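You operate a simulated robot arm through the tools that you are given. There is no shell and no other tool. Be economical: measure what you need, move in short steps, check, and stop when the job is done.

You run a simulated robot arm. Do the job below in one go: nothing can be reset, and whatever is moved stays where it is left.

JOB
Level the white cart with its jack.
Fine: lay the level on the cart's top by the brake; free the lock, bubble to the middle, lock it again.
Where things are to end (x, y in the base frame): cart level within 60 mm of [650, 420].

Only the result counts: the job must be done as asked and must still hold three seconds after the hand-in. Knocking over, shifting, dropping, spilling or breaking anything else fails it.

ROBOT AND FRAMES
A 7-joint arm with a two-finger parallel gripper, fixed in place. Base frame: the origin is at the foot of the arm, x ahead of it, y to its left, z up. Units: mm, rad, N and s.
Its first joint turns from -2.897 to 2.897 rad. Payload 4.4 kg.
The tool frame sits at the grasp point between the pads (the TCP): z along the fingers, y along the line on which they close. The tips reach 23 mm beyond it. The gripper opens to 94 mm. The fingers are 38 mm wide and 10 mm thick; the gripper's body (54 by 96 mm) begins 39 mm behind the TCP.
Orientation is told as [roll, pitch, yaw] about the base's x, y, z axes, in that order, counted from this pose: with the fingers straight down and closing along the base's y, the tool's x points along the base's -x, its y along +y and its z along -z.

CONTROLS
- The arm moves only by the tool move_arm. Its argument "plan" is a list of rows, each an object (a shift or turn left out is 0, a gripper value left out holds the last) with "dp": the shift along the tool's x, y, z in mm, a list of three; "angular": the turn, a rotation vector about the tool's x, y, z in degrees, a list of three; "grip": the finger opening in mm, from 0 to 94. In form: [{"dp": [dx, dy, dz], "angular": [wx, wy, wz], "grip": grip}, ...]. A call has 1 to 12 rows; each row is the pose to reach, as a shift and turn from the pose commanded when the call began, along the tool's axes at that moment. Rows are played at 5 a second. More than 50 mm and 0.15 rad between two rows, or a gripper value outside its range, and nothing of the call is played. A pose out of reach is approached as far as the arm can. The call stops where the force on the tool passes 40 N (or 10 N more than at its start, if that is more) or the arm is blocked; 0.2 s more then pass. The fingers move at their own pace (about 72 mm/s each) and stop on an object; they squeeze with about 36 N. The grip force told is the motor's: it shows also when the fingers shut on nothing. Time passes only in rows, and 0.2 s behind the last, so rows that repeat a pose let the fingers close. It gives the time, the measured TCP pose, the force on the tool (base axes), the opening and the grip force at its end, in the units of the frame above (readings bear some noise), with the torque about the TCP (base axes, N m) and any sound that the robot's microphone picked up.
- Cameras (640 x 400 px; columns grow to the right, rows downward): "scene" is fixed at [218.6, -501.9, 860.4]; the picture's right is [0.88, -0.48, 0.00], its down [-0.08, -0.16, -0.98] and it looks along [0.47, 0.86, -0.18] (base axes); focal length 246 px, centre (320, 200). "wrist" rides on the gripper at [86, 16, -74] in the tool frame; the picture's right is [-0.18, 0.98, 0.00], its down [-0.58, -0.11, -0.81] and it looks along [-0.79, -0.15, 0.59] (tool axes); focal length 243 px, centre (320, 200). There is no depth. A picture from a camera that has moved, and an enlarged one, comes with that camera's place and axes in the base frame and with its lens.
- grab_frame(camera): a new picture of that camera. It takes no simulated time.
- inspect(camera, box): a new picture of the part [left, top, right, bottom] of that camera's present view, enlarged. It takes no simulated time.
- sign_off(): hands the job in; it is judged then, once.

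Go step by step. Nothing tells you positions but the pictures and the camera data: compare them with the known pose of the tool, close in by small moves and look again before you grip or let go. The budget is 120 turns and 64 pictures, counting those below and the enlarged ones. Unless the task says otherwise, let go and move clear before handing in.

The tools are called after "Call:" as name(argument=value, ...) on one line, values as JSON. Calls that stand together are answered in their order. move_arm: Moves the arm, as the interface text tells. Its arguments: {"type":"object","properties":{"plan":{"type":"array"}},"required":["plan"]} The other tools are called the same way: grab_frame (camera) takes a picture; inspect (camera, box) takes an enlarged picture of a part of a camera's view; sign_off () hands the job in.

At the start:

```text
t: 0.0
ee_pos: [641.9, 169.8, 1075.3]
tcp_rot: [0.001, 0.0, 0.001]
wrist_force: [0.2, 0.3, -0.4]
torque: [-0.01, -0.01, -0.02]
gripper_width: 94.0
grip_force: 0.1
```

scene: 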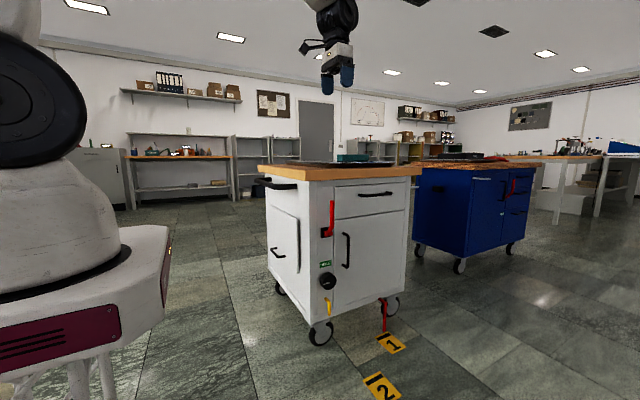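
wrist: 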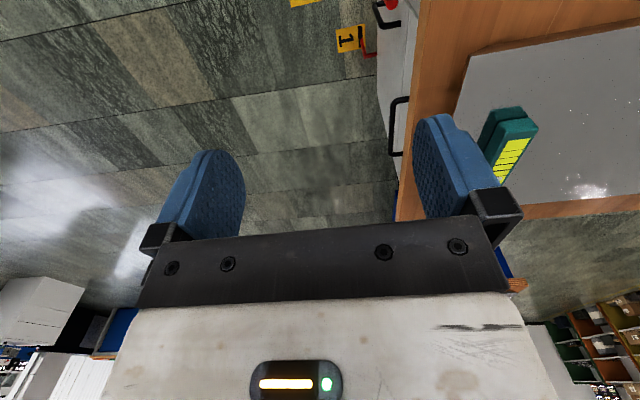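

I see the white cart with a red lever, a black knob and floor pads, and a teal level lying on the cart's top. I'll look closer at the cart first.

Call:
inspect(camera="scene", box=[250, 150, 430, 262])

Call:
inspect(camera="scene", box=[250, 250, 430, 362])

Call:
inspect(camera="wrist", box=[340, 0, 640, 220])

```text
3.56 times, centred on (340, 206) of scene
camera zoom: at [218.6, -501.9, 860.4], right [0.88, -0.48, 0.0], down [-0.08, -0.16, -0.98], along [0.47, 0.86, -0.18], focal length 874 px, centre (249, 179)
```

zoom: 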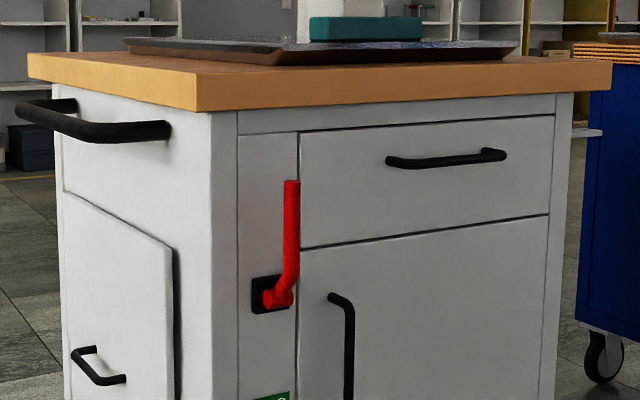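

```text
3.56 times, centred on (340, 306) of scene
camera zoom: at [218.6, -501.9, 860.4], right [0.88, -0.48, 0.0], down [-0.08, -0.16, -0.98], along [0.47, 0.86, -0.18], focal length 874 px, centre (249, -177)
```

zoom: 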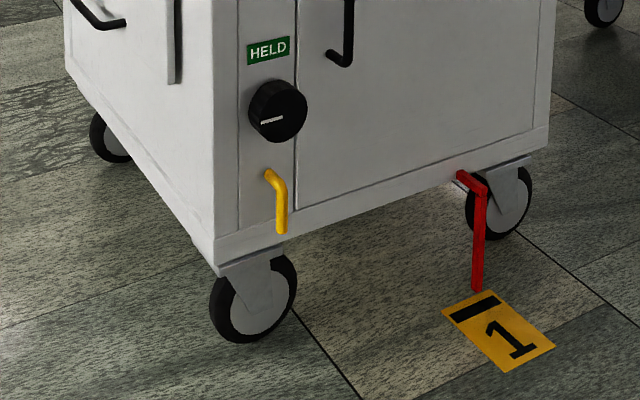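

```text
1.82 times, centred on (490, 110) of wrist
camera zoom: at [555.1, 186.0, 1148.6], right [0.18, 0.98, 0.0], down [0.58, -0.11, 0.81], along [0.79, -0.15, -0.59], focal length 441 px, centre (11, 364)
```

zoom: 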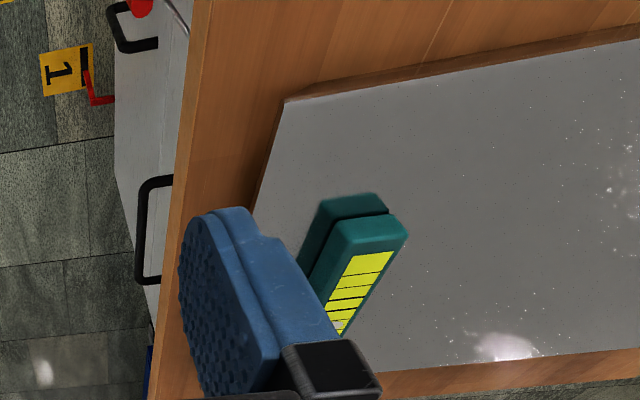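

The cart top sits at about z 775 with its front face near y 300. The level lies on the tray near (850, 450). I'll move the hand above the cart for a better look.

Call:
move_arm(plan=[{"dp": [0, 45, 10]}, {"dp": [0, 90, 20]}, {"dp": [0, 135, 30]}, {"dp": [0, 180, 40]}, {"dp": [0, 220, 50]}, {"dp": [0, 260, 60]}, {"dp": [0, 260, 60]}])

Call:
grab_frame(camera="wrist")

```text
t: 1.6
ee_pos: [641.6, 430.4, 1016.2]
tcp_rot: [0.0, 0.0, 0.0]
wrist_force: [-0.5, 0.5, 0.4]
torque: [-0.01, 0.01, 0.01]
gripper_width: 94.0
grip_force: 0.1
```

```text
58 pictures are left
camera wrist: at [554.5, 447.4, 1090.0], right [0.18, 0.98, 0.0], down [0.58, -0.11, 0.81], along [0.79, -0.15, -0.59], focal length 243 px, centre (320, 200)
```

wrist: 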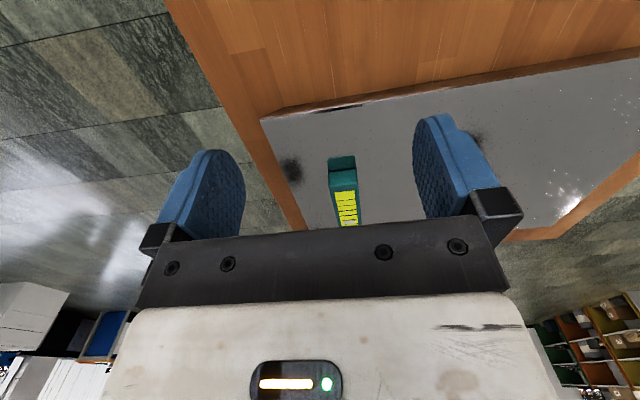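

The level lies roughly along x, from about x 835, at y ≈ 428. I'll go forward for a closer view.

Call:
move_arm(plan=[{"dp": [-45, 0, 10]}, {"dp": [-90, 0, 20]}, {"dp": [-135, 0, 30]}, {"dp": [-170, 0, 40]}, {"dp": [-170, 0, 40]}])

Call:
grab_frame(camera="wrist")

Call:
inspect(camera="scene", box=[280, 60, 440, 180])

```text
t: 2.8
ee_pos: [814.0, 432.1, 975.3]
tcp_rot: [0.001, 0.0, 0.0]
wrist_force: [-0.2, 0.0, -0.4]
torque: [-0.01, 0.02, -0.01]
gripper_width: 94.2
grip_force: 0.1
```

```text
57 pictures are left
camera wrist: at [726.9, 448.5, 1049.9], right [0.18, 0.98, 0.0], down [0.58, -0.11, 0.81], along [0.79, -0.15, -0.59], focal length 243 px, centre (320, 200)
```

wrist: 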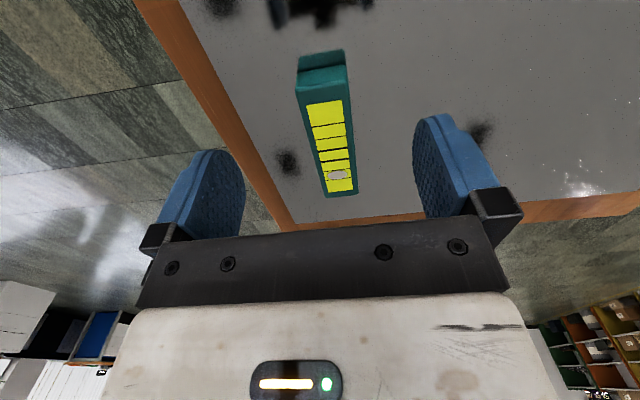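

```text
3.33 times, centred on (360, 120) of scene
camera zoom: at [218.6, -501.9, 860.4], right [0.88, -0.48, 0.0], down [-0.08, -0.16, -0.98], along [0.47, 0.86, -0.18], focal length 820 px, centre (187, 467)
```

zoom: 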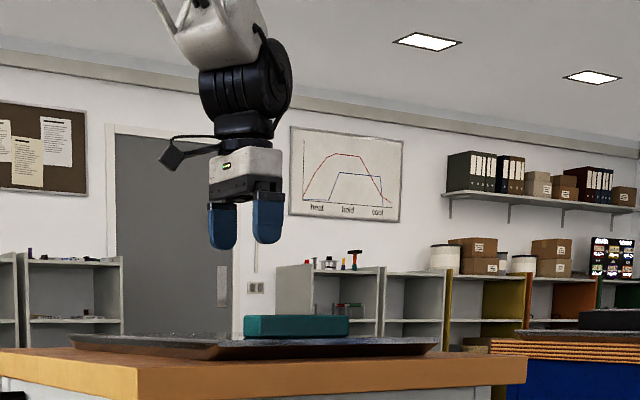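

The level spans about x 825–975 at y ≈ 430, with its bubble at the +x end, so the cart's left side looks low. I'll descend over it at x ≈ 870, which is about as far as the arm reaches.

Call:
move_arm(plan=[{"dp": [-30, -1, 20]}, {"dp": [-58, -2, 45]}, {"dp": [-58, -2, 75]}, {"dp": [-58, -2, 75]}])

Call:
grab_frame(camera="wrist")

Call:
inspect(camera="scene", box=[300, 110, 420, 185])

```text
t: 3.8
ee_pos: [869.5, 427.2, 899.1]
tcp_rot: [0.001, 0.001, 0.0]
wrist_force: [-0.1, 0.0, -0.3]
torque: [0.01, 0.02, 0.0]
gripper_width: 94.1
grip_force: 0.0
```

```text
55 pictures are left
camera wrist: at [783.1, 444.2, 973.5], right [0.18, 0.98, 0.0], down [0.58, -0.11, 0.81], along [0.79, -0.15, -0.59], focal length 243 px, centre (320, 200)
```

wrist: 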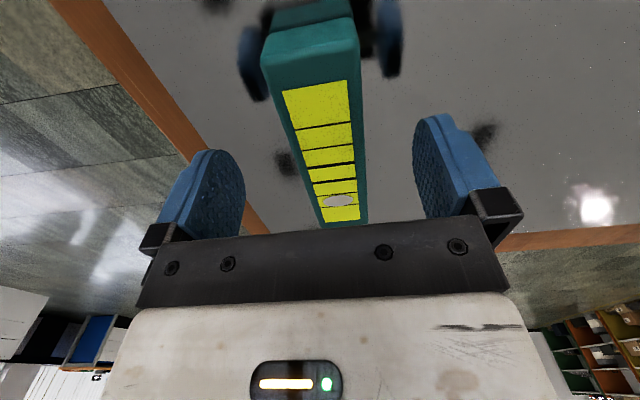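

```text
5.33 times, centred on (360, 148) of scene
camera zoom: at [218.6, -501.9, 860.4], right [0.88, -0.48, 0.0], down [-0.08, -0.16, -0.98], along [0.47, 0.86, -0.18], focal length 1312 px, centre (107, 480)
```

zoom: 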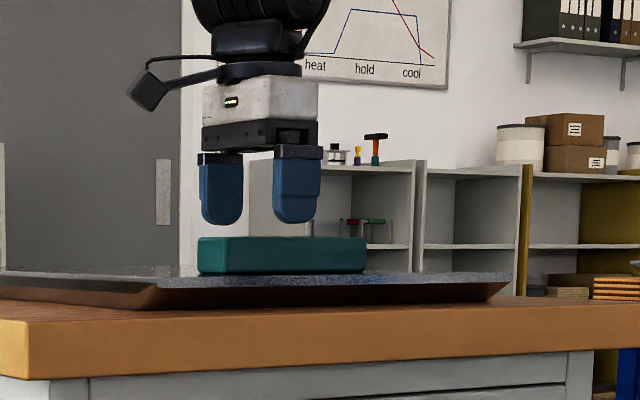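

The level's top is at about z 863 and the tray surface near z 832, with the level centred at y ≈ 431. I'll lower around it and close.

Call:
move_arm(plan=[{"dp": [0, 4, 20]}, {"dp": [0, 4, 36]}, {"dp": [0, 4, 36], "grip": 30}, {"dp": [0, 4, 36], "grip": 30}, {"dp": [0, 4, 36], "grip": 30}, {"dp": [0, 4, 36], "grip": 30}])

Call:
inspect(camera="scene", box=[300, 110, 420, 185])

```text
t: 5.2
ee_pos: [868.6, 432.2, 863.7]
tcp_rot: [0.0, 0.0, 0.0]
wrist_force: [-1.1, -0.1, 0.6]
torque: [-0.01, 0.05, 0.02]
gripper_width: 43.6
grip_force: 36.3
```

```text
5.33 times, centred on (360, 148) of scene
camera zoom: at [218.6, -501.9, 860.4], right [0.88, -0.48, 0.0], down [-0.08, -0.16, -0.98], along [0.47, 0.86, -0.18], focal length 1312 px, centre (107, 480)
```

zoom: 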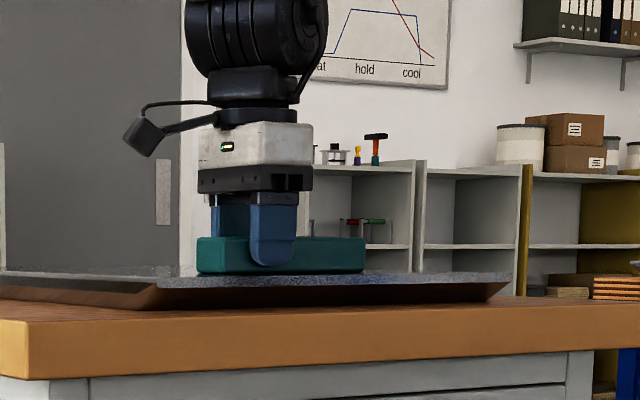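

The level is gripped. I'll lift it and carry it back toward the left side of the cart top.

Call:
move_arm(plan=[{"dp": [0, 0, -30]}, {"dp": [0, 0, -60]}, {"dp": [45, -3, -65]}, {"dp": [90, -6, -65]}, {"dp": [135, -9, -65]}, {"dp": [180, -12, -65]}, {"dp": [215, -12, -65]}, {"dp": [241, -12, -65]}, {"dp": [241, -12, -65]}])

Call:
grab_frame(camera="wrist")

Call:
inspect(camera="scene", box=[240, 110, 400, 210])

```text
t: 7.2
ee_pos: [629.7, 418.5, 927.0]
tcp_rot: [-0.001, -0.001, -0.001]
wrist_force: [0.5, -0.5, 0.1]
torque: [0.01, 0.04, 0.01]
gripper_width: 29.9
grip_force: 0.1
```

```text
52 pictures are left
camera wrist: at [542.1, 435.3, 1000.9], right [0.18, 0.98, 0.0], down [0.58, -0.11, 0.81], along [0.79, -0.15, -0.59], focal length 243 px, centre (320, 200)
```

wrist: 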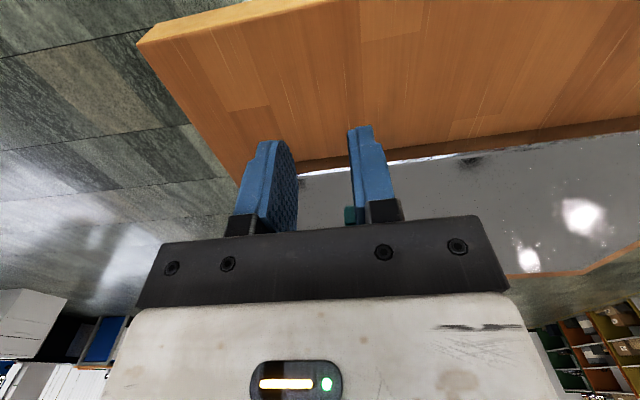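

```text
4.00 times, centred on (320, 160) of scene
camera zoom: at [218.6, -501.9, 860.4], right [0.88, -0.48, 0.0], down [-0.08, -0.16, -0.98], along [0.47, 0.86, -0.18], focal length 984 px, centre (320, 360)
```

zoom: 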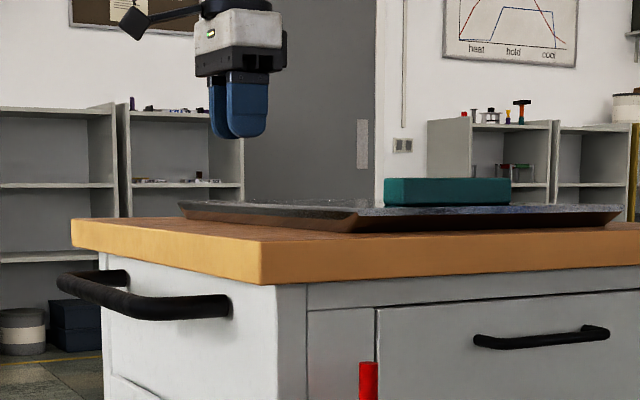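

The level slipped from the fingers and is still on the tray, with the gripper empty. I'll go back open, look, and grip it lower and nearer its centre.

Call:
move_arm(plan=[{"dp": [-30, 0, 0], "grip": 94}, {"dp": [-75, 4, 0], "grip": 94}, {"dp": [-120, 8, 0], "grip": 94}, {"dp": [-165, 12, 0], "grip": 94}, {"dp": [-205, 12, 10], "grip": 94}, {"dp": [-235, 12, 15], "grip": 94}, {"dp": [-235, 12, 15], "grip": 94}])

Call:
grab_frame(camera="wrist")

```text
t: 8.8
ee_pos: [864.3, 430.0, 911.5]
tcp_rot: [0.0, -0.001, 0.0]
wrist_force: [-0.3, 0.2, -0.2]
torque: [-0.02, -0.01, -0.04]
gripper_width: 93.9
grip_force: 0.1
```

```text
50 pictures are left
camera wrist: at [777.8, 448.0, 985.7], right [0.18, 0.98, 0.0], down [0.58, -0.11, 0.81], along [0.79, -0.15, -0.59], focal length 243 px, centre (320, 200)
```

wrist: 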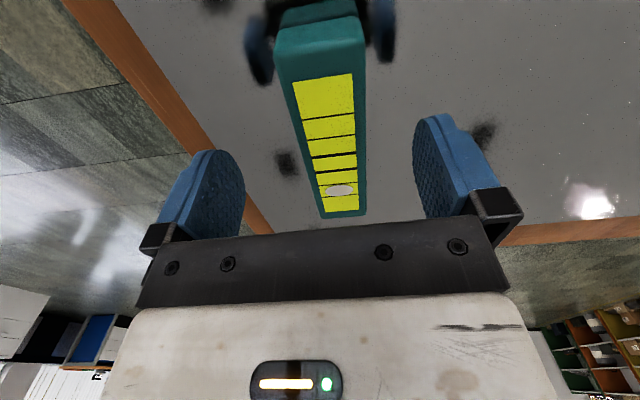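

The level is undisturbed, still centred about y 432–435. I'll grip again about 14 mm further out and 7 mm lower.

Call:
move_arm(plan=[{"dp": [-18, 3, 25]}, {"dp": [-20, 3, 45]}, {"dp": [-20, 3, 54]}, {"dp": [-20, 3, 54]}])

Call:
inspect(camera="scene", box=[300, 110, 420, 185])

```text
t: 9.8
ee_pos: [883.9, 434.1, 858.6]
tcp_rot: [0.0, 0.001, 0.0]
wrist_force: [0.3, -1.7, 4.2]
torque: [-0.21, 0.08, 0.0]
gripper_width: 94.3
grip_force: 0.0
```

```text
5.33 times, centred on (360, 148) of scene
camera zoom: at [218.6, -501.9, 860.4], right [0.88, -0.48, 0.0], down [-0.08, -0.16, -0.98], along [0.47, 0.86, -0.18], focal length 1312 px, centre (107, 480)
```

zoom: 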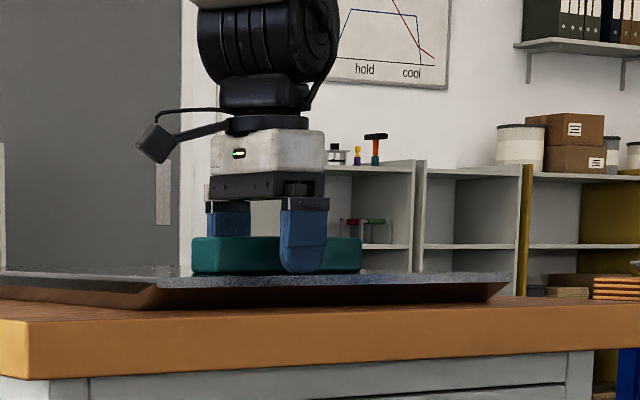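

The tips just touch the tray, with about 4 N of force. I'll raise 2 mm, close fully, then lift a little and check.

Call:
move_arm(plan=[{"dp": [0, 0, -2], "grip": 94}, {"dp": [0, 0, -2], "grip": 0}, {"dp": [0, 0, -2], "grip": 0}, {"dp": [0, 0, -2], "grip": 0}, {"dp": [0, 0, -2], "grip": 0}, {"dp": [0, 0, -2], "grip": 0}, {"dp": [0, 0, -6]}, {"dp": [0, 0, -10]}, {"dp": [0, 0, -14]}, {"dp": [0, 0, -18]}, {"dp": [0, 0, -22]}])

Call:
inspect(camera="scene", box=[300, 110, 420, 185])

```text
t: 12.2
ee_pos: [883.8, 433.9, 880.9]
tcp_rot: [0.0, 0.002, -0.001]
wrist_force: [-0.9, 0.5, -1.6]
torque: [0.02, 0.04, 0.03]
gripper_width: 43.8
grip_force: 36.1
```

```text
5.33 times, centred on (360, 148) of scene
camera zoom: at [218.6, -501.9, 860.4], right [0.88, -0.48, 0.0], down [-0.08, -0.16, -0.98], along [0.47, 0.86, -0.18], focal length 1312 px, centre (107, 480)
```

zoom: 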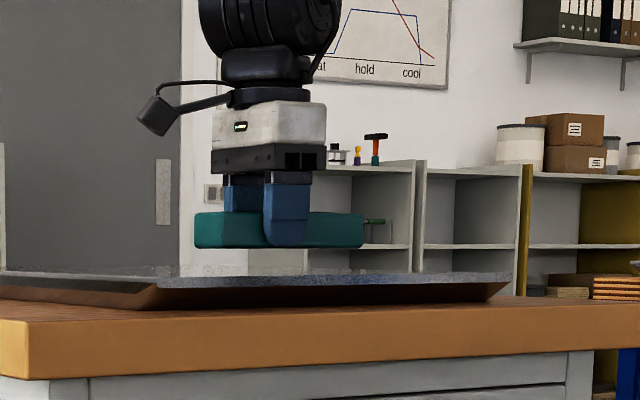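

The level is held and lifted. I'll carry it smoothly to the left end.

Call:
move_arm(plan=[{"dp": [0, 0, -10]}, {"dp": [10, -1, -25]}, {"dp": [35, -3, -30]}, {"dp": [65, -5, -30]}, {"dp": [95, -7, -30]}, {"dp": [125, -9, -30]}, {"dp": [155, -11, -30]}, {"dp": [185, -13, -30]}, {"dp": [212, -14, -30]}, {"dp": [232, -14, -30]}, {"dp": [242, -14, -30]}, {"dp": [242, -14, -30]}])

Call:
grab_frame(camera="wrist")

Call:
inspect(camera="scene", box=[240, 110, 400, 210])

```text
t: 14.8
ee_pos: [641.6, 419.7, 912.1]
tcp_rot: [0.0, 0.0, 0.0]
wrist_force: [0.6, -0.2, -1.9]
torque: [0.02, 0.06, -0.03]
gripper_width: 43.6
grip_force: 35.7
```

```text
47 pictures are left
camera wrist: at [555.0, 436.2, 986.9], right [0.18, 0.98, 0.0], down [0.58, -0.11, 0.81], along [0.79, -0.15, -0.59], focal length 243 px, centre (320, 200)
```

wrist: 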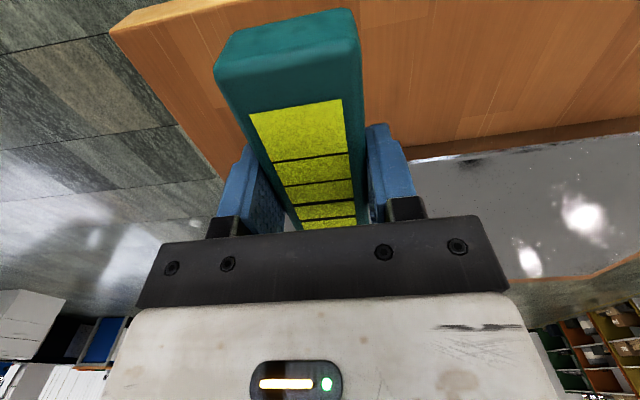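

```text
4.00 times, centred on (320, 160) of scene
camera zoom: at [218.6, -501.9, 860.4], right [0.88, -0.48, 0.0], down [-0.08, -0.16, -0.98], along [0.47, 0.86, -0.18], focal length 984 px, centre (320, 360)
```

zoom: 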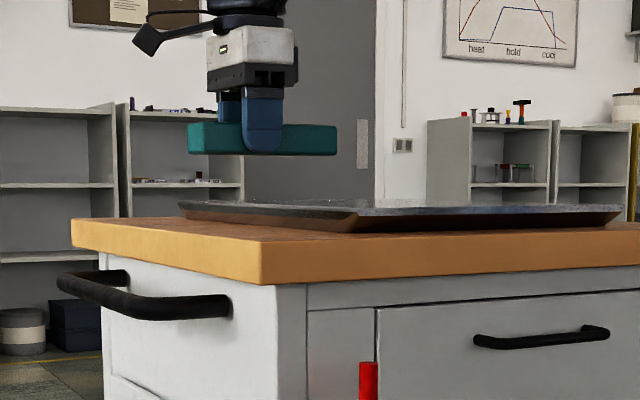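

The wood between the left edge (x≈593) and the tray rim (x≈721) is narrower than the level. I'll place the level centred at x≈639 so it clears the tray with a small overhang at the left, and I'll lower most of the way first.

Call:
move_arm(plan=[{"dp": [14, 0, 15]}, {"dp": [14, 0, 35]}, {"dp": [14, 0, 55]}, {"dp": [14, 0, 70]}, {"dp": [14, 0, 70]}])

Call:
inspect(camera="scene", box=[250, 130, 350, 192])

```text
t: 16.0
ee_pos: [630.0, 419.7, 842.3]
tcp_rot: [-0.001, 0.001, 0.0]
wrist_force: [-0.8, -0.1, -0.6]
torque: [0.0, 0.02, 0.0]
gripper_width: 43.6
grip_force: 36.2
```

```text
6.40 times, centred on (300, 161) of scene
camera zoom: at [218.6, -501.9, 860.4], right [0.88, -0.48, 0.0], down [-0.08, -0.16, -0.98], along [0.47, 0.86, -0.18], focal length 1574 px, centre (448, 450)
```

zoom: 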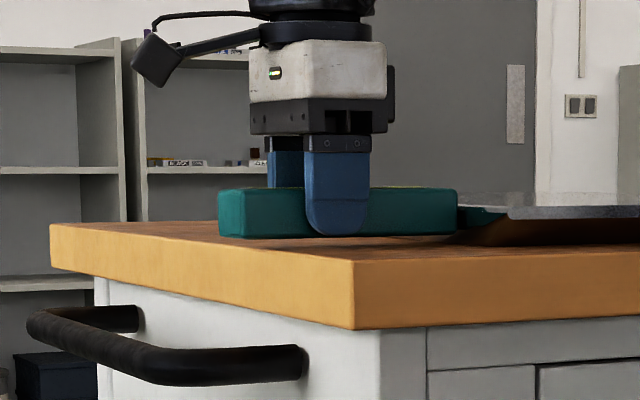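

The level hangs just above the wood, with its right end close to the tray rim. I'll shift 4 mm left and lower in small steps.

Call:
move_arm(plan=[{"dp": [4, 0, 0]}, {"dp": [4, 0, 3]}, {"dp": [4, 0, 6]}, {"dp": [4, 0, 6]}])

Call:
inspect(camera="scene", box=[270, 145, 340, 189])

```text
t: 17.0
ee_pos: [624.1, 420.7, 835.5]
tcp_rot: [0.0, 0.001, 0.0]
wrist_force: [-0.3, -0.2, -2.5]
torque: [-0.02, 0.04, 0.01]
gripper_width: 43.9
grip_force: 35.7
```

```text
9.09 times, centred on (305, 167) of scene
camera zoom: at [218.6, -501.9, 860.4], right [0.88, -0.48, 0.0], down [-0.08, -0.16, -0.98], along [0.47, 0.86, -0.18], focal length 2236 px, centre (456, 500)
```

zoom: 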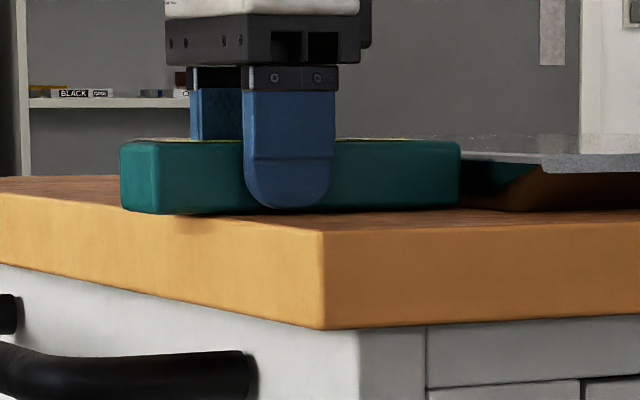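

The level is nearly on the wood, with a small overhang at the left. I'll keep lowering by millimetres until it touches.

Call:
move_arm(plan=[{"dp": [0, 0, 1]}, {"dp": [0, 0, 2]}, {"dp": [0, 0, 3]}])

```text
t: 17.8
ee_pos: [623.1, 420.7, 834.3]
tcp_rot: [0.003, -0.003, 0.0]
wrist_force: [-7.8, -10.5, 33.9]
torque: [-0.31, 0.05, 0.02]
gripper_width: 43.5
grip_force: 36.0
```

It is in contact with the wood. I'll ease up 2 mm, open, and rise to look at the bubble.

Call:
move_arm(plan=[{"dp": [0, 0, -2]}, {"dp": [0, 0, -2], "grip": 65}, {"dp": [0, 0, -2], "grip": 65}, {"dp": [0, 0, -2], "grip": 65}, {"dp": [0, 0, -30], "grip": 65}, {"dp": [10, 0, -70], "grip": 94}, {"dp": [40, 0, -110], "grip": 94}, {"dp": [80, 0, -140], "grip": 94}, {"dp": [80, 0, -140], "grip": 94}])

Call:
grab_frame(camera="wrist")

Call:
inspect(camera="scene", box=[270, 145, 340, 189])

```text
t: 19.8
ee_pos: [544.8, 420.6, 970.8]
tcp_rot: [0.0, -0.001, 0.001]
wrist_force: [0.3, -0.6, -0.5]
torque: [0.02, 0.02, -0.03]
gripper_width: 94.3
grip_force: 0.1
```

```text
43 pictures are left
camera wrist: at [458.2, 436.9, 1045.9], right [0.18, 0.98, 0.0], down [0.58, -0.11, 0.81], along [0.79, -0.15, -0.59], focal length 243 px, centre (320, 200)
```

wrist: 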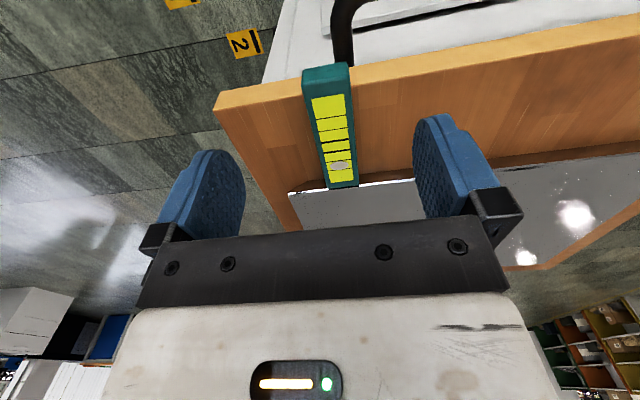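

```text
9.09 times, centred on (305, 167) of scene
camera zoom: at [218.6, -501.9, 860.4], right [0.88, -0.48, 0.0], down [-0.08, -0.16, -0.98], along [0.47, 0.86, -0.18], focal length 2236 px, centre (456, 500)
```

zoom: 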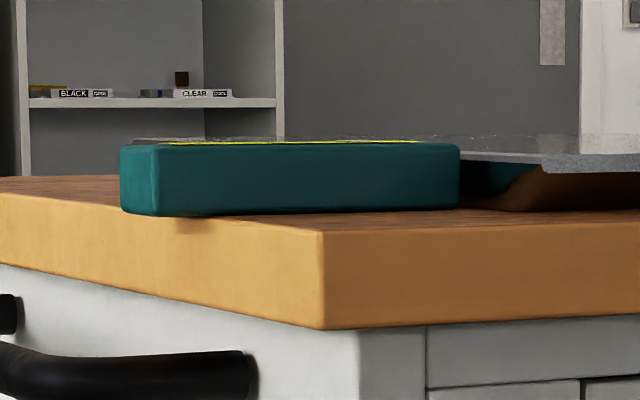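

Call:
inspect(camera="wrist", box=[280, 60, 400, 200])

```text
2.86 times, centred on (340, 130) of wrist
camera zoom: at [458.2, 436.9, 1045.9], right [0.18, 0.98, 0.0], down [0.58, -0.11, 0.81], along [0.79, -0.15, -0.59], focal length 693 px, centre (263, 400)
```

zoom: 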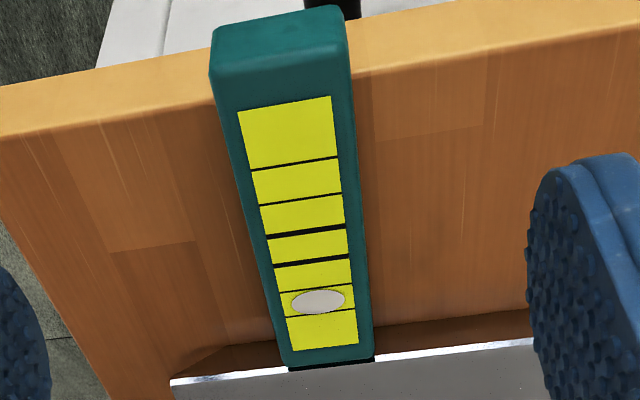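

The level reads about two divisions toward +x, so the left side is low. Now I'll bring the hand round to the front of the cart, turning it toward the panel.

Call:
move_arm(plan=[{"dp": [-5, -32, 0], "angular": [0, 0, 7.5]}, {"dp": [-10, -64, 0], "angular": [0, 0, 15]}, {"dp": [-15, -96, 0], "angular": [0, 0, 22.5]}, {"dp": [-20, -128, 0], "angular": [0, 0, 30]}, {"dp": [-25, -160, 0], "angular": [0, 0, 37.5]}, {"dp": [-30, -192, 0], "angular": [0, 0, 45]}, {"dp": [-35, -224, 0], "angular": [0, 0, 52.5]}, {"dp": [-40, -256, 0], "angular": [0, 0, 60]}, {"dp": [-45, -288, 0], "angular": [0, 0, 67.5]}, {"dp": [-50, -320, 0], "angular": [0, 0, 75]}, {"dp": [-55, -352, 10], "angular": [0, 0, 82.5]}, {"dp": [-60, -384, 20], "angular": [0, 0, 90]}])

```text
t: 22.4
ee_pos: [604.8, 35.1, 953.4]
tcp_rot: [0.0, 0.0, -1.572]
wrist_force: [0.6, -0.8, 0.3]
torque: [0.03, 0.03, 0.02]
gripper_width: 93.9
grip_force: 0.1
```

Next I'll pitch the fingers forward to face the panel while lowering in front of it.

Call:
move_arm(plan=[{"dp": [-3, 7, 27], "angular": [0, 7.5, 0]}, {"dp": [-6, 14, 54], "angular": [0, 15, 0]}, {"dp": [-9, 21, 81], "angular": [0, 22.5, 0]}, {"dp": [-12, 28, 108], "angular": [0, 30, 0]}, {"dp": [-15, 35, 135], "angular": [0, 37.5, 0]}, {"dp": [-18, 42, 162], "angular": [0, 45, 0]}, {"dp": [-21, 49, 189], "angular": [0, 52.5, 0]}, {"dp": [-24, 56, 216], "angular": [0, 60, 0]}, {"dp": [-27, 63, 243], "angular": [0, 67.5, 0]}, {"dp": [-30, 70, 270], "angular": [0, 75, 0]}, {"dp": [-33, 77, 297], "angular": [0, 82.5, 0]}, {"dp": [-35, 84, 324], "angular": [0, 90, 0]}])

Call:
grab_frame(camera="wrist")

Call:
grab_frame(camera="scene")

```text
t: 25.0
ee_pos: [688.2, 1.1, 629.3]
tcp_rot: [2.421, 1.569, 0.851]
wrist_force: [0.4, -0.3, 0.0]
torque: [-0.06, -0.01, 0.02]
gripper_width: 94.1
grip_force: 0.0
```

```text
40 pictures are left
camera wrist: at [705.6, -73.7, 715.4], right [0.98, 0.0, -0.18], down [-0.11, -0.81, -0.58], along [-0.15, 0.59, -0.79], focal length 243 px, centre (320, 200)
```

wrist: 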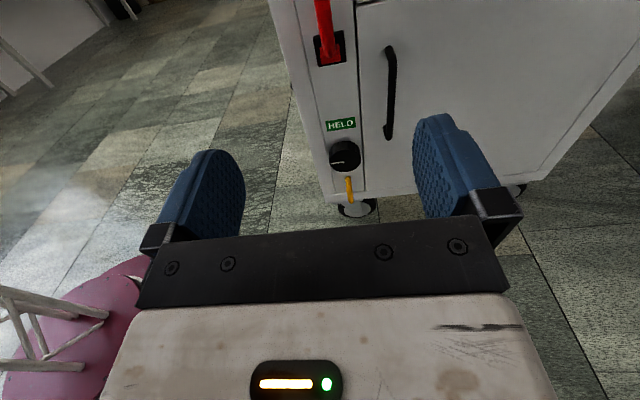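

```text
39 pictures are left
```

scene: 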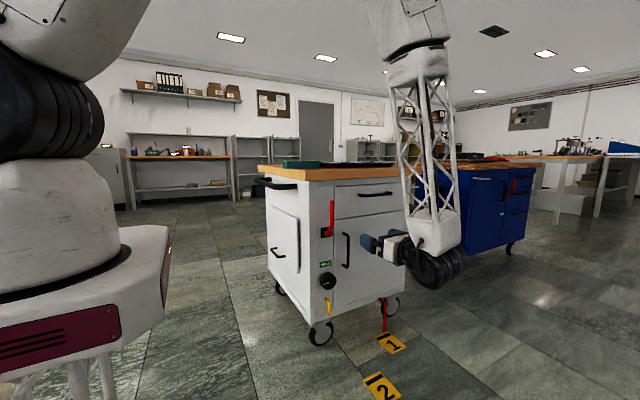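

The panel is in view. I'll zoom in on its controls.

Call:
inspect(camera="wrist", box=[290, 0, 410, 75])

Call:
inspect(camera="wrist", box=[290, 110, 410, 220])

```text
5.33 times, centred on (350, 38) of wrist
camera zoom: at [705.6, -73.7, 715.4], right [0.98, 0.0, -0.18], down [-0.11, -0.81, -0.58], along [-0.15, 0.59, -0.79], focal length 1294 px, centre (160, 1067)
```

zoom: 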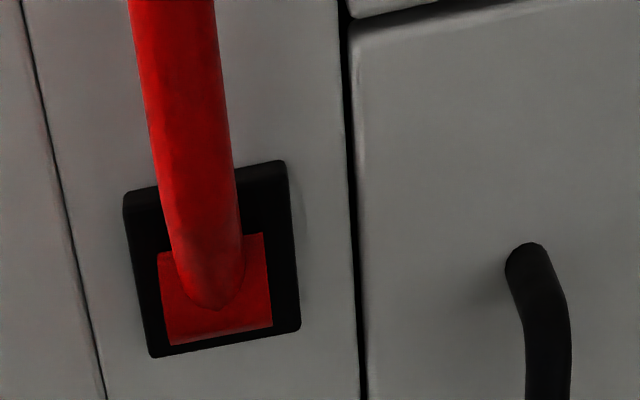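

```text
3.64 times, centred on (350, 165) of wrist
camera zoom: at [705.6, -73.7, 715.4], right [0.98, 0.0, -0.18], down [-0.11, -0.81, -0.58], along [-0.15, 0.59, -0.79], focal length 882 px, centre (211, 327)
```

zoom: 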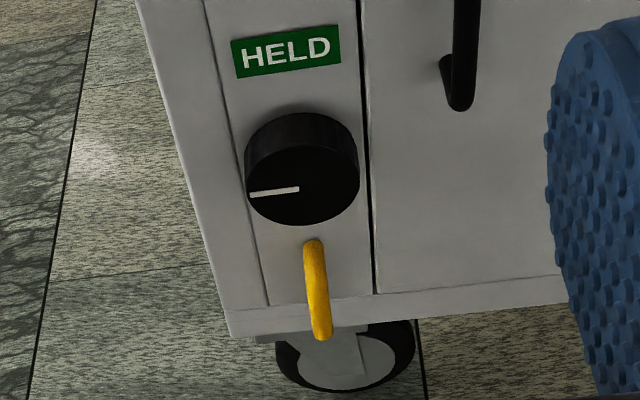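

I need to tell the brake from the lock. I'll compare with the blue cart and look closely at the lower red bar.

Call:
inspect(camera="scene", box=[455, 160, 545, 280])

Call:
inspect(camera="scene", box=[310, 285, 420, 354])

Call:
inspect(camera="scene", box=[305, 195, 355, 330])

```text
3.33 times, centred on (500, 220) of scene
camera zoom: at [218.6, -501.9, 860.4], right [0.88, -0.48, 0.0], down [-0.08, -0.16, -0.98], along [0.47, 0.86, -0.18], focal length 820 px, centre (-280, 133)
```

zoom: 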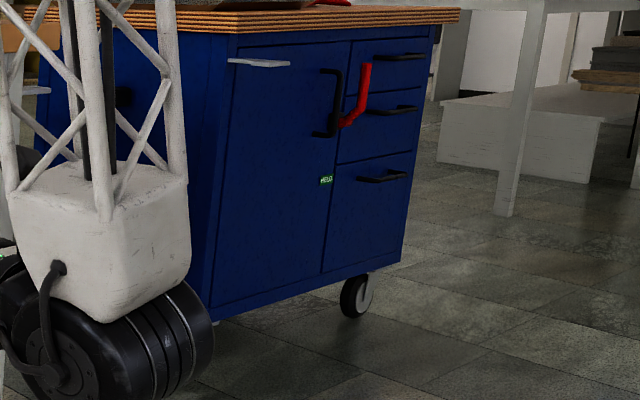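

```text
5.80 times, centred on (365, 320) of scene
camera zoom: at [218.6, -501.9, 860.4], right [0.88, -0.48, 0.0], down [-0.08, -0.16, -0.98], along [0.47, 0.86, -0.18], focal length 1426 px, centre (59, -493)
```

zoom: 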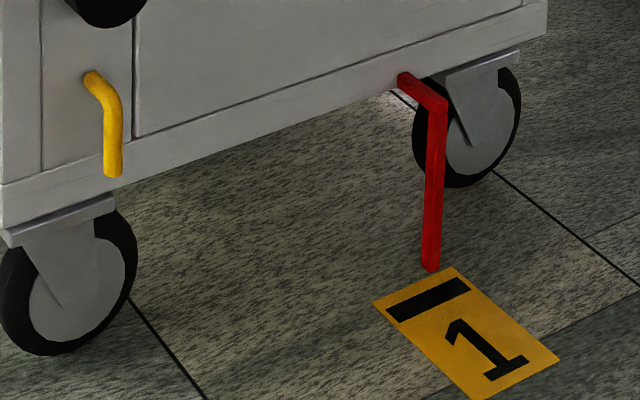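

```text
2.96 times, centred on (330, 262) of scene
camera zoom: at [218.6, -501.9, 860.4], right [0.88, -0.48, 0.0], down [-0.08, -0.16, -0.98], along [0.47, 0.86, -0.18], focal length 729 px, centre (290, 15)
```

zoom: 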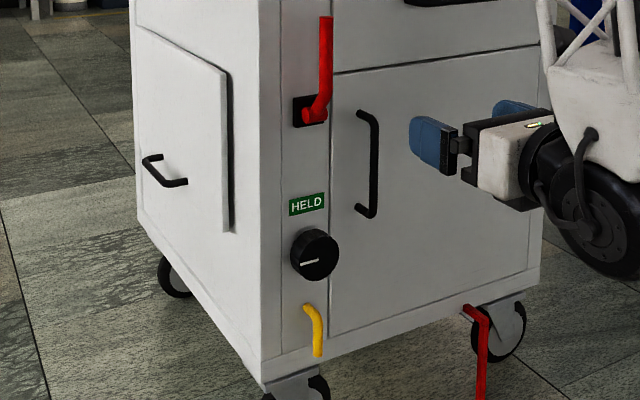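

The blue cart has a red lever and HELD sign but no knob, so that lever is the brake. The lower red bar only points to the floor mark, and the yellow lever under the knob must be the jack lock. I take the yellow tip to be at about (689, 273, 223), so I'll lower in front of it.

Call:
move_arm(plan=[{"dp": [-40, 0, 13]}, {"dp": [-80, 0, 26]}, {"dp": [-120, 0, 39]}, {"dp": [-160, 0, 52]}, {"dp": [-200, 0, 65]}, {"dp": [-240, 0, 78]}, {"dp": [-280, 0, 91]}, {"dp": [-320, 0, 104]}, {"dp": [-355, 0, 117]}, {"dp": [-385, 0, 130]}, {"dp": [-385, 0, 130]}])

Call:
grab_frame(camera="wrist")

Call:
inspect(camera="scene", box=[280, 220, 440, 320])

```text
t: 27.4
ee_pos: [688.4, 131.9, 242.9]
tcp_rot: [1.856, 1.57, 0.285]
wrist_force: [-0.5, -0.3, 1.0]
torque: [0.02, 0.01, 0.03]
gripper_width: 94.0
grip_force: 0.1
```

```text
33 pictures are left
camera wrist: at [704.3, 58.0, 328.7], right [0.98, 0.0, -0.18], down [-0.11, -0.81, -0.58], along [-0.15, 0.59, -0.79], focal length 243 px, centre (320, 200)
```

wrist: 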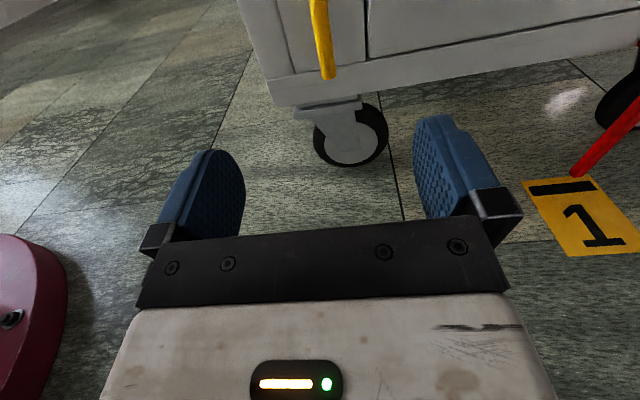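

```text
4.00 times, centred on (360, 270) of scene
camera zoom: at [218.6, -501.9, 860.4], right [0.88, -0.48, 0.0], down [-0.08, -0.16, -0.98], along [0.47, 0.86, -0.18], focal length 984 px, centre (160, -80)
```

zoom: 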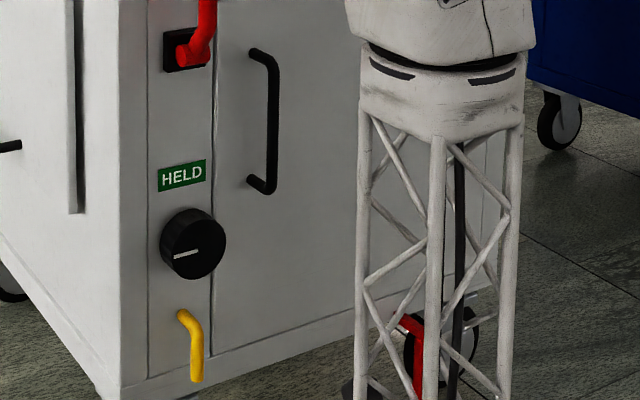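

The yellow rod's tip is confirmed near (690, 273, 220). I'll advance and close lightly around the rod.

Call:
move_arm(plan=[{"dp": [-3, 2, 40]}, {"dp": [-3, 2, 80]}, {"dp": [-3, 2, 110], "grip": 60}, {"dp": [-3, 2, 130], "grip": 60}, {"dp": [-3, 2, 130], "grip": 5}, {"dp": [-3, 2, 130], "grip": 5}, {"dp": [-3, 2, 130], "grip": 5}, {"dp": [-3, 2, 130], "grip": 5}])

Call:
grab_frame(camera="wrist")

```text
t: 29.2
ee_pos: [692.3, 261.4, 241.5]
tcp_rot: [1.467, 1.569, -0.1]
wrist_force: [22.3, 12.9, -16.1]
torque: [-0.67, 0.69, -0.51]
gripper_width: 13.8
grip_force: 44.8
```

```text
31 pictures are left
camera wrist: at [707.7, 187.4, 328.3], right [0.98, 0.0, -0.18], down [-0.11, -0.81, -0.58], along [-0.15, 0.59, -0.79], focal length 243 px, centre (320, 200)
```

wrist: 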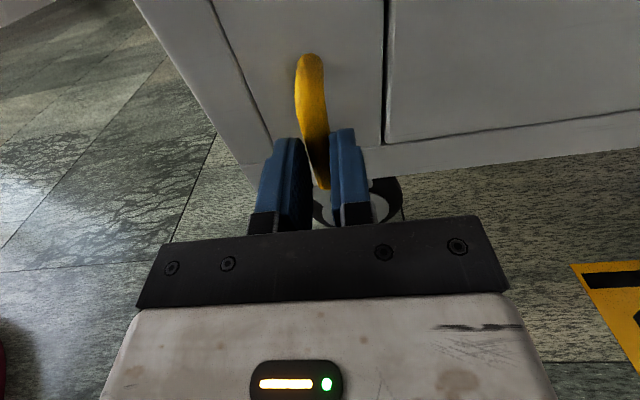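

The rod is gripped (14 mm wide), with some side force because I'm slightly off-centre. I'll recentre, then test a small swing toward +x.

Call:
move_arm(plan=[{"dp": [0, 3, 0]}, {"dp": [0, 3, 0]}])

Call:
move_arm(plan=[{"dp": [0.2, 4, 0], "angular": [0, 0, -5]}, {"dp": [0.6, 7, 0], "angular": [0, 0, -10]}, {"dp": [1.3, 10, 0], "angular": [0, 0, -15]}])

```text
t: 29.9
ee_pos: [690.8, 261.6, 242.1]
tcp_rot: [-2.8, 1.569, 1.915]
wrist_force: [-6.2, 2.2, 8.6]
torque: [0.07, -0.21, 0.22]
gripper_width: 13.7
grip_force: 45.2
stopped in row 2: the force on the tool passed its limit at 44 N (the readings are from after the stop); the commanded pose is now the measured one
```

```text
t: 30.3
ee_pos: [693.6, 261.3, 242.8]
tcp_rot: [1.617, 1.5, 0.048]
wrist_force: [-6.4, 0.5, 5.6]
torque: [0.1, -0.18, 0.18]
gripper_width: 13.7
grip_force: 45.3
stopped in row 2: the force on the tool passed its limit at 44 N (the readings are from after the stop); the commanded pose is now the measured one
```

Swinging toward +x is stopped at 44 N. I'll test the other direction.

Call:
move_arm(plan=[{"dp": [0, -3, 0], "angular": [0, 0, 5]}, {"dp": [0.2, -7, 0], "angular": [0, 0, 10]}, {"dp": [0.8, -10, 0], "angular": [0, 0, 15]}, {"dp": [1.6, -13, 0], "angular": [0, 0, 20]}])

Call:
grab_frame(camera="wrist")

```text
t: 31.0
ee_pos: [691.5, 261.4, 242.5]
tcp_rot: [-1.585, 1.456, 3.128]
wrist_force: [6.7, 5.6, -8.7]
torque: [-0.42, -1.87, -0.17]
gripper_width: 16.5
grip_force: 45.0
stopped in row 3: the force on the tool passed its limit at 67 N (the readings are from after the stop); the commanded pose is now the measured one
```

```text
30 pictures are left
camera wrist: at [716.9, 186.9, 326.2], right [0.96, 0.0, -0.3], down [-0.17, -0.81, -0.57], along [-0.24, 0.59, -0.77], focal length 243 px, centre (320, 200)
```

wrist: 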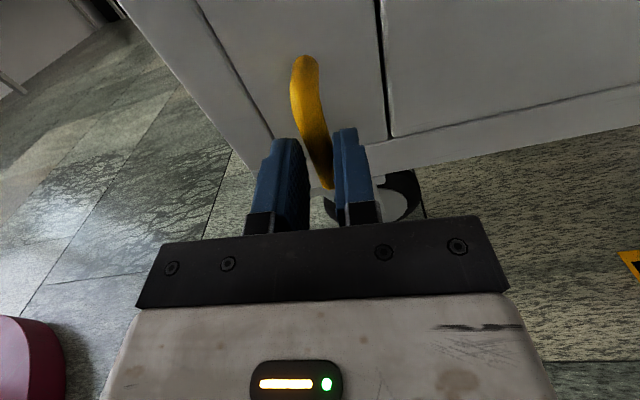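

The rod doesn't follow to either side, so it may hinge outward instead. I'll straighten the hand, reopen, and look at the rod close up before trying again.

Call:
move_arm(plan=[{"grip": 40}, {"grip": 40}, {"dp": [0, 0, 0], "angular": [0, 0, -7], "grip": 40}, {"dp": [0, 0, -40], "angular": [0, 0, -7], "grip": 60}, {"dp": [0, 0, -60], "angular": [0, 0, -7], "grip": 60}])

Call:
inspect(camera="wrist", box=[260, 0, 400, 120])

Call:
inspect(camera="scene", box=[300, 255, 370, 325])

```text
t: 32.2
ee_pos: [690.0, 200.5, 243.2]
tcp_rot: [1.928, 1.563, 0.361]
wrist_force: [0.1, 0.1, 0.2]
torque: [0.02, 0.0, 0.01]
gripper_width: 60.1
grip_force: 0.0
```

```text
3.33 times, centred on (330, 60) of wrist
camera zoom: at [705.7, 126.2, 328.7], right [0.98, 0.0, -0.18], down [-0.1, -0.81, -0.58], along [-0.14, 0.59, -0.79], focal length 809 px, centre (287, 667)
```

zoom: 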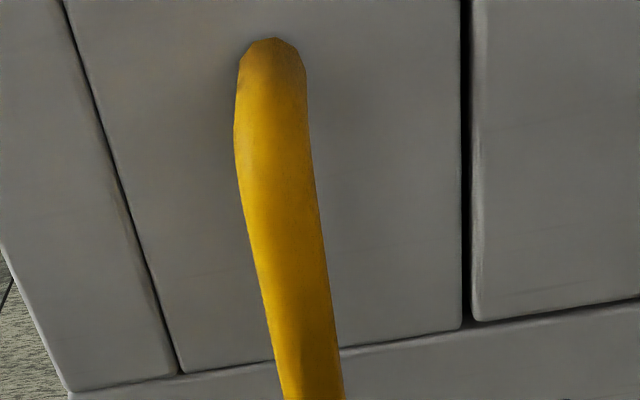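

```text
5.71 times, centred on (335, 290) of scene
camera zoom: at [218.6, -501.9, 860.4], right [0.88, -0.48, 0.0], down [-0.08, -0.16, -0.98], along [0.47, 0.86, -0.18], focal length 1405 px, centre (234, -314)
```

zoom: 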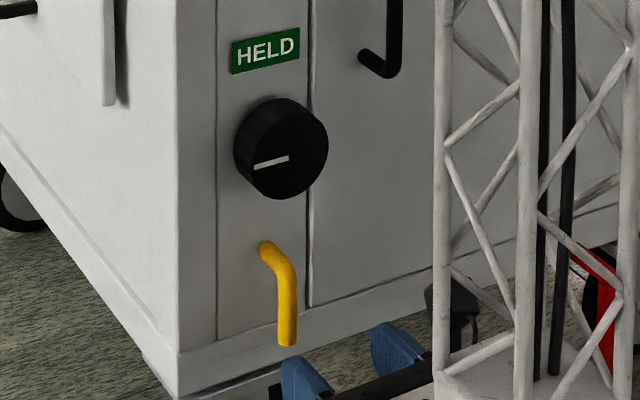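

The rod is unchanged. I'll straddle it loosely near its tip, for more leverage, and push toward +x first.

Call:
move_arm(plan=[{"dp": [-12, 0, 30], "grip": 40}, {"dp": [-12, 0, 61], "grip": 40}, {"dp": [-12, 0, 61], "grip": 22}, {"dp": [-12, 0, 61], "grip": 22}])

Call:
move_arm(plan=[{"dp": [0, 3, 0]}, {"dp": [0, 6, 0]}, {"dp": [0, 9, 0]}, {"dp": [0, 12, 0]}, {"dp": [0, 15, 0]}, {"dp": [0, 18, 0]}])

```text
t: 33.2
ee_pos: [689.7, 261.5, 228.7]
tcp_rot: [1.934, 1.564, 0.362]
wrist_force: [0.0, -0.3, -0.5]
torque: [0.0, 0.01, 0.02]
gripper_width: 22.0
grip_force: 0.0
```

```text
t: 34.7
ee_pos: [700.7, 262.9, 226.5]
tcp_rot: [-2.418, 1.568, 2.301]
wrist_force: [-39.0, 1.8, 1.9]
torque: [0.46, -1.62, 0.86]
gripper_width: 19.6
grip_force: 45.3
stopped in row 6: the force on the tool passed its limit at 45 N (the readings are from after the stop); the commanded pose is now the measured one
```

Call:
inspect(camera="wrist", box=[240, 30, 420, 210])

Call:
inspect(camera="scene", box=[300, 255, 370, 325])

```text
2.22 times, centred on (330, 120) of wrist
camera zoom: at [716.6, 187.5, 313.2], right [0.98, 0.01, -0.19], down [-0.11, -0.81, -0.58], along [-0.15, 0.59, -0.79], focal length 539 px, centre (298, 378)
```

zoom: 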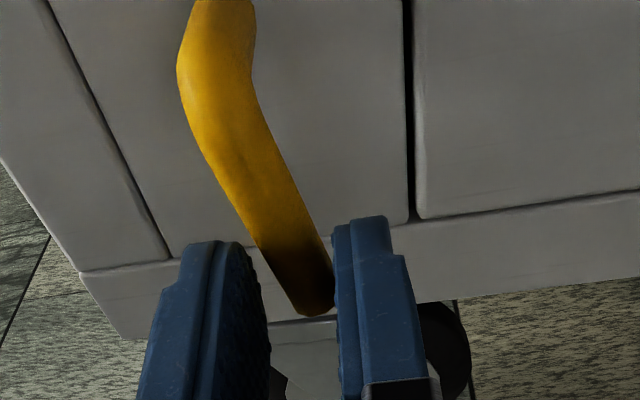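

```text
5.71 times, centred on (335, 290) of scene
camera zoom: at [218.6, -501.9, 860.4], right [0.88, -0.48, 0.0], down [-0.08, -0.16, -0.98], along [0.47, 0.86, -0.18], focal length 1405 px, centre (234, -314)
```

zoom: 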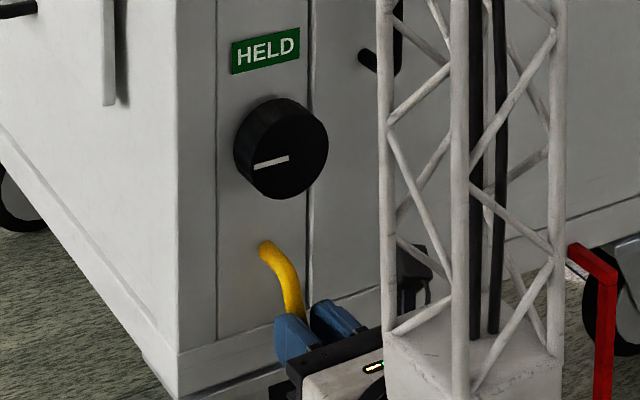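

The lever does turn toward +x and has moved about 15°; my straight fingers were binding on it. I'll open slightly, turn the hand to match, and follow the arc about the pivot at (690, 280).

Call:
move_arm(plan=[{"grip": 32}, {"dp": [1, 0, 0], "angular": [0, 0, -8], "grip": 32}, {"dp": [2, 1, 0], "angular": [0, 0, -16], "grip": 32}, {"dp": [2, 1, 0], "angular": [0, 0, -16], "grip": 20}, {"dp": [2, 1, 0], "angular": [0, 0, -16], "grip": 20}])

```text
t: 35.9
ee_pos: [706.0, 261.9, 230.2]
tcp_rot: [1.58, 1.289, 0.014]
wrist_force: [0.3, 0.2, -1.2]
torque: [0.0, -0.02, -0.01]
gripper_width: 20.2
grip_force: 0.1
```

Call:
move_arm(plan=[{"dp": [0.5, 7.2, 0], "angular": [0, 0, -8]}, {"dp": [2, 14.3, 0], "angular": [0, 0, -16]}, {"dp": [4.5, 21.2, 0], "angular": [0, 0, -24]}, {"dp": [7.9, 27.6, 0], "angular": [0, 0, -32]}, {"dp": [12.2, 33.4, 0], "angular": [0, 0, -40]}, {"dp": [17.2, 38.6, 0], "angular": [0, 0, -48]}, {"dp": [22.9, 43.1, 0], "angular": [0, 0, -56]}])

Call:
inspect(camera="scene", box=[300, 255, 370, 325])

```text
t: 37.0
ee_pos: [723.4, 259.9, 243.1]
tcp_rot: [1.573, 0.683, 0.005]
wrist_force: [-19.3, -6.7, -15.7]
torque: [-0.71, 0.31, 0.18]
gripper_width: 30.7
grip_force: 11.9
stopped in row 5: the force on the tool passed its limit at 44 N (the readings are from after the stop); the commanded pose is now the measured one
```

```text
5.71 times, centred on (335, 290) of scene
camera zoom: at [218.6, -501.9, 860.4], right [0.88, -0.48, 0.0], down [-0.08, -0.16, -0.98], along [0.47, 0.86, -0.18], focal length 1405 px, centre (234, -314)
```

zoom: 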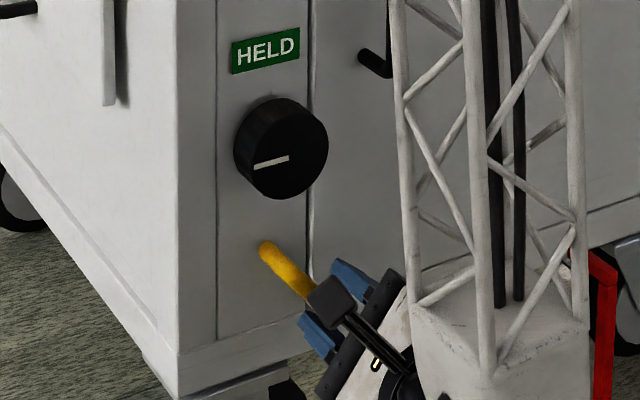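

Call:
grab_frame(camera="wrist")

```text
24 pictures are left
camera wrist: at [667.2, 186.2, 310.4], right [0.76, 0.0, 0.64], down [0.39, -0.8, -0.45], along [0.52, 0.59, -0.62], focal length 243 px, centre (320, 200)
```

wrist: 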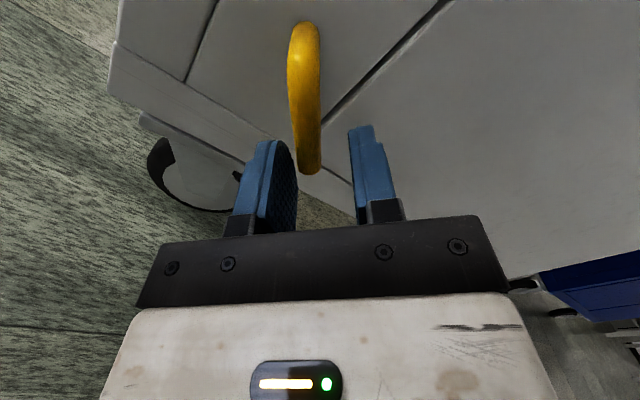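

The lever is at about 45° now. I'll close back on it and continue along the arc.

Call:
move_arm(plan=[{"grip": 18}, {"grip": 18}, {"dp": [0.3, 5, 0], "angular": [0, 0, -4], "grip": 18}, {"dp": [1, 10, 0], "angular": [0, 0, -8], "grip": 18}, {"dp": [2, 15, 0], "angular": [0, 0, -14], "grip": 18}, {"dp": [4, 20, 0], "angular": [0, 0, -20], "grip": 18}, {"dp": [6, 25, 0], "angular": [0, 0, -26], "grip": 18}])

Call:
inspect(camera="scene", box=[300, 255, 370, 325])

```text
t: 37.7
ee_pos: [722.8, 259.3, 243.6]
tcp_rot: [1.568, 0.658, 0.005]
wrist_force: [-19.4, -9.4, -15.9]
torque: [-0.8, 0.3, 0.17]
gripper_width: 28.7
grip_force: 12.2
stopped in row 3: the force on the tool passed its limit at 42 N (the readings are from after the stop); the commanded pose is now the measured one
```

```text
5.71 times, centred on (335, 290) of scene
camera zoom: at [218.6, -501.9, 860.4], right [0.88, -0.48, 0.0], down [-0.08, -0.16, -0.98], along [0.47, 0.86, -0.18], focal length 1405 px, centre (234, -314)
```

zoom: 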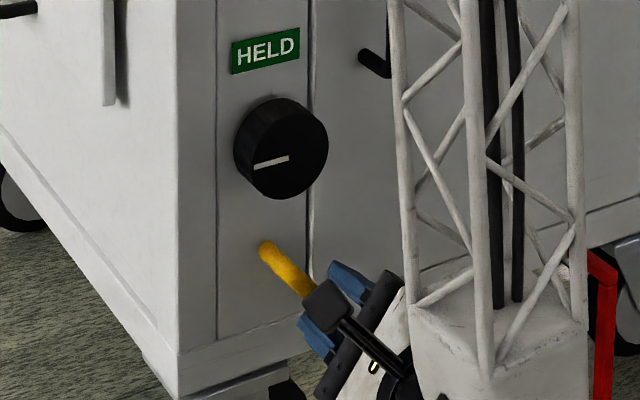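

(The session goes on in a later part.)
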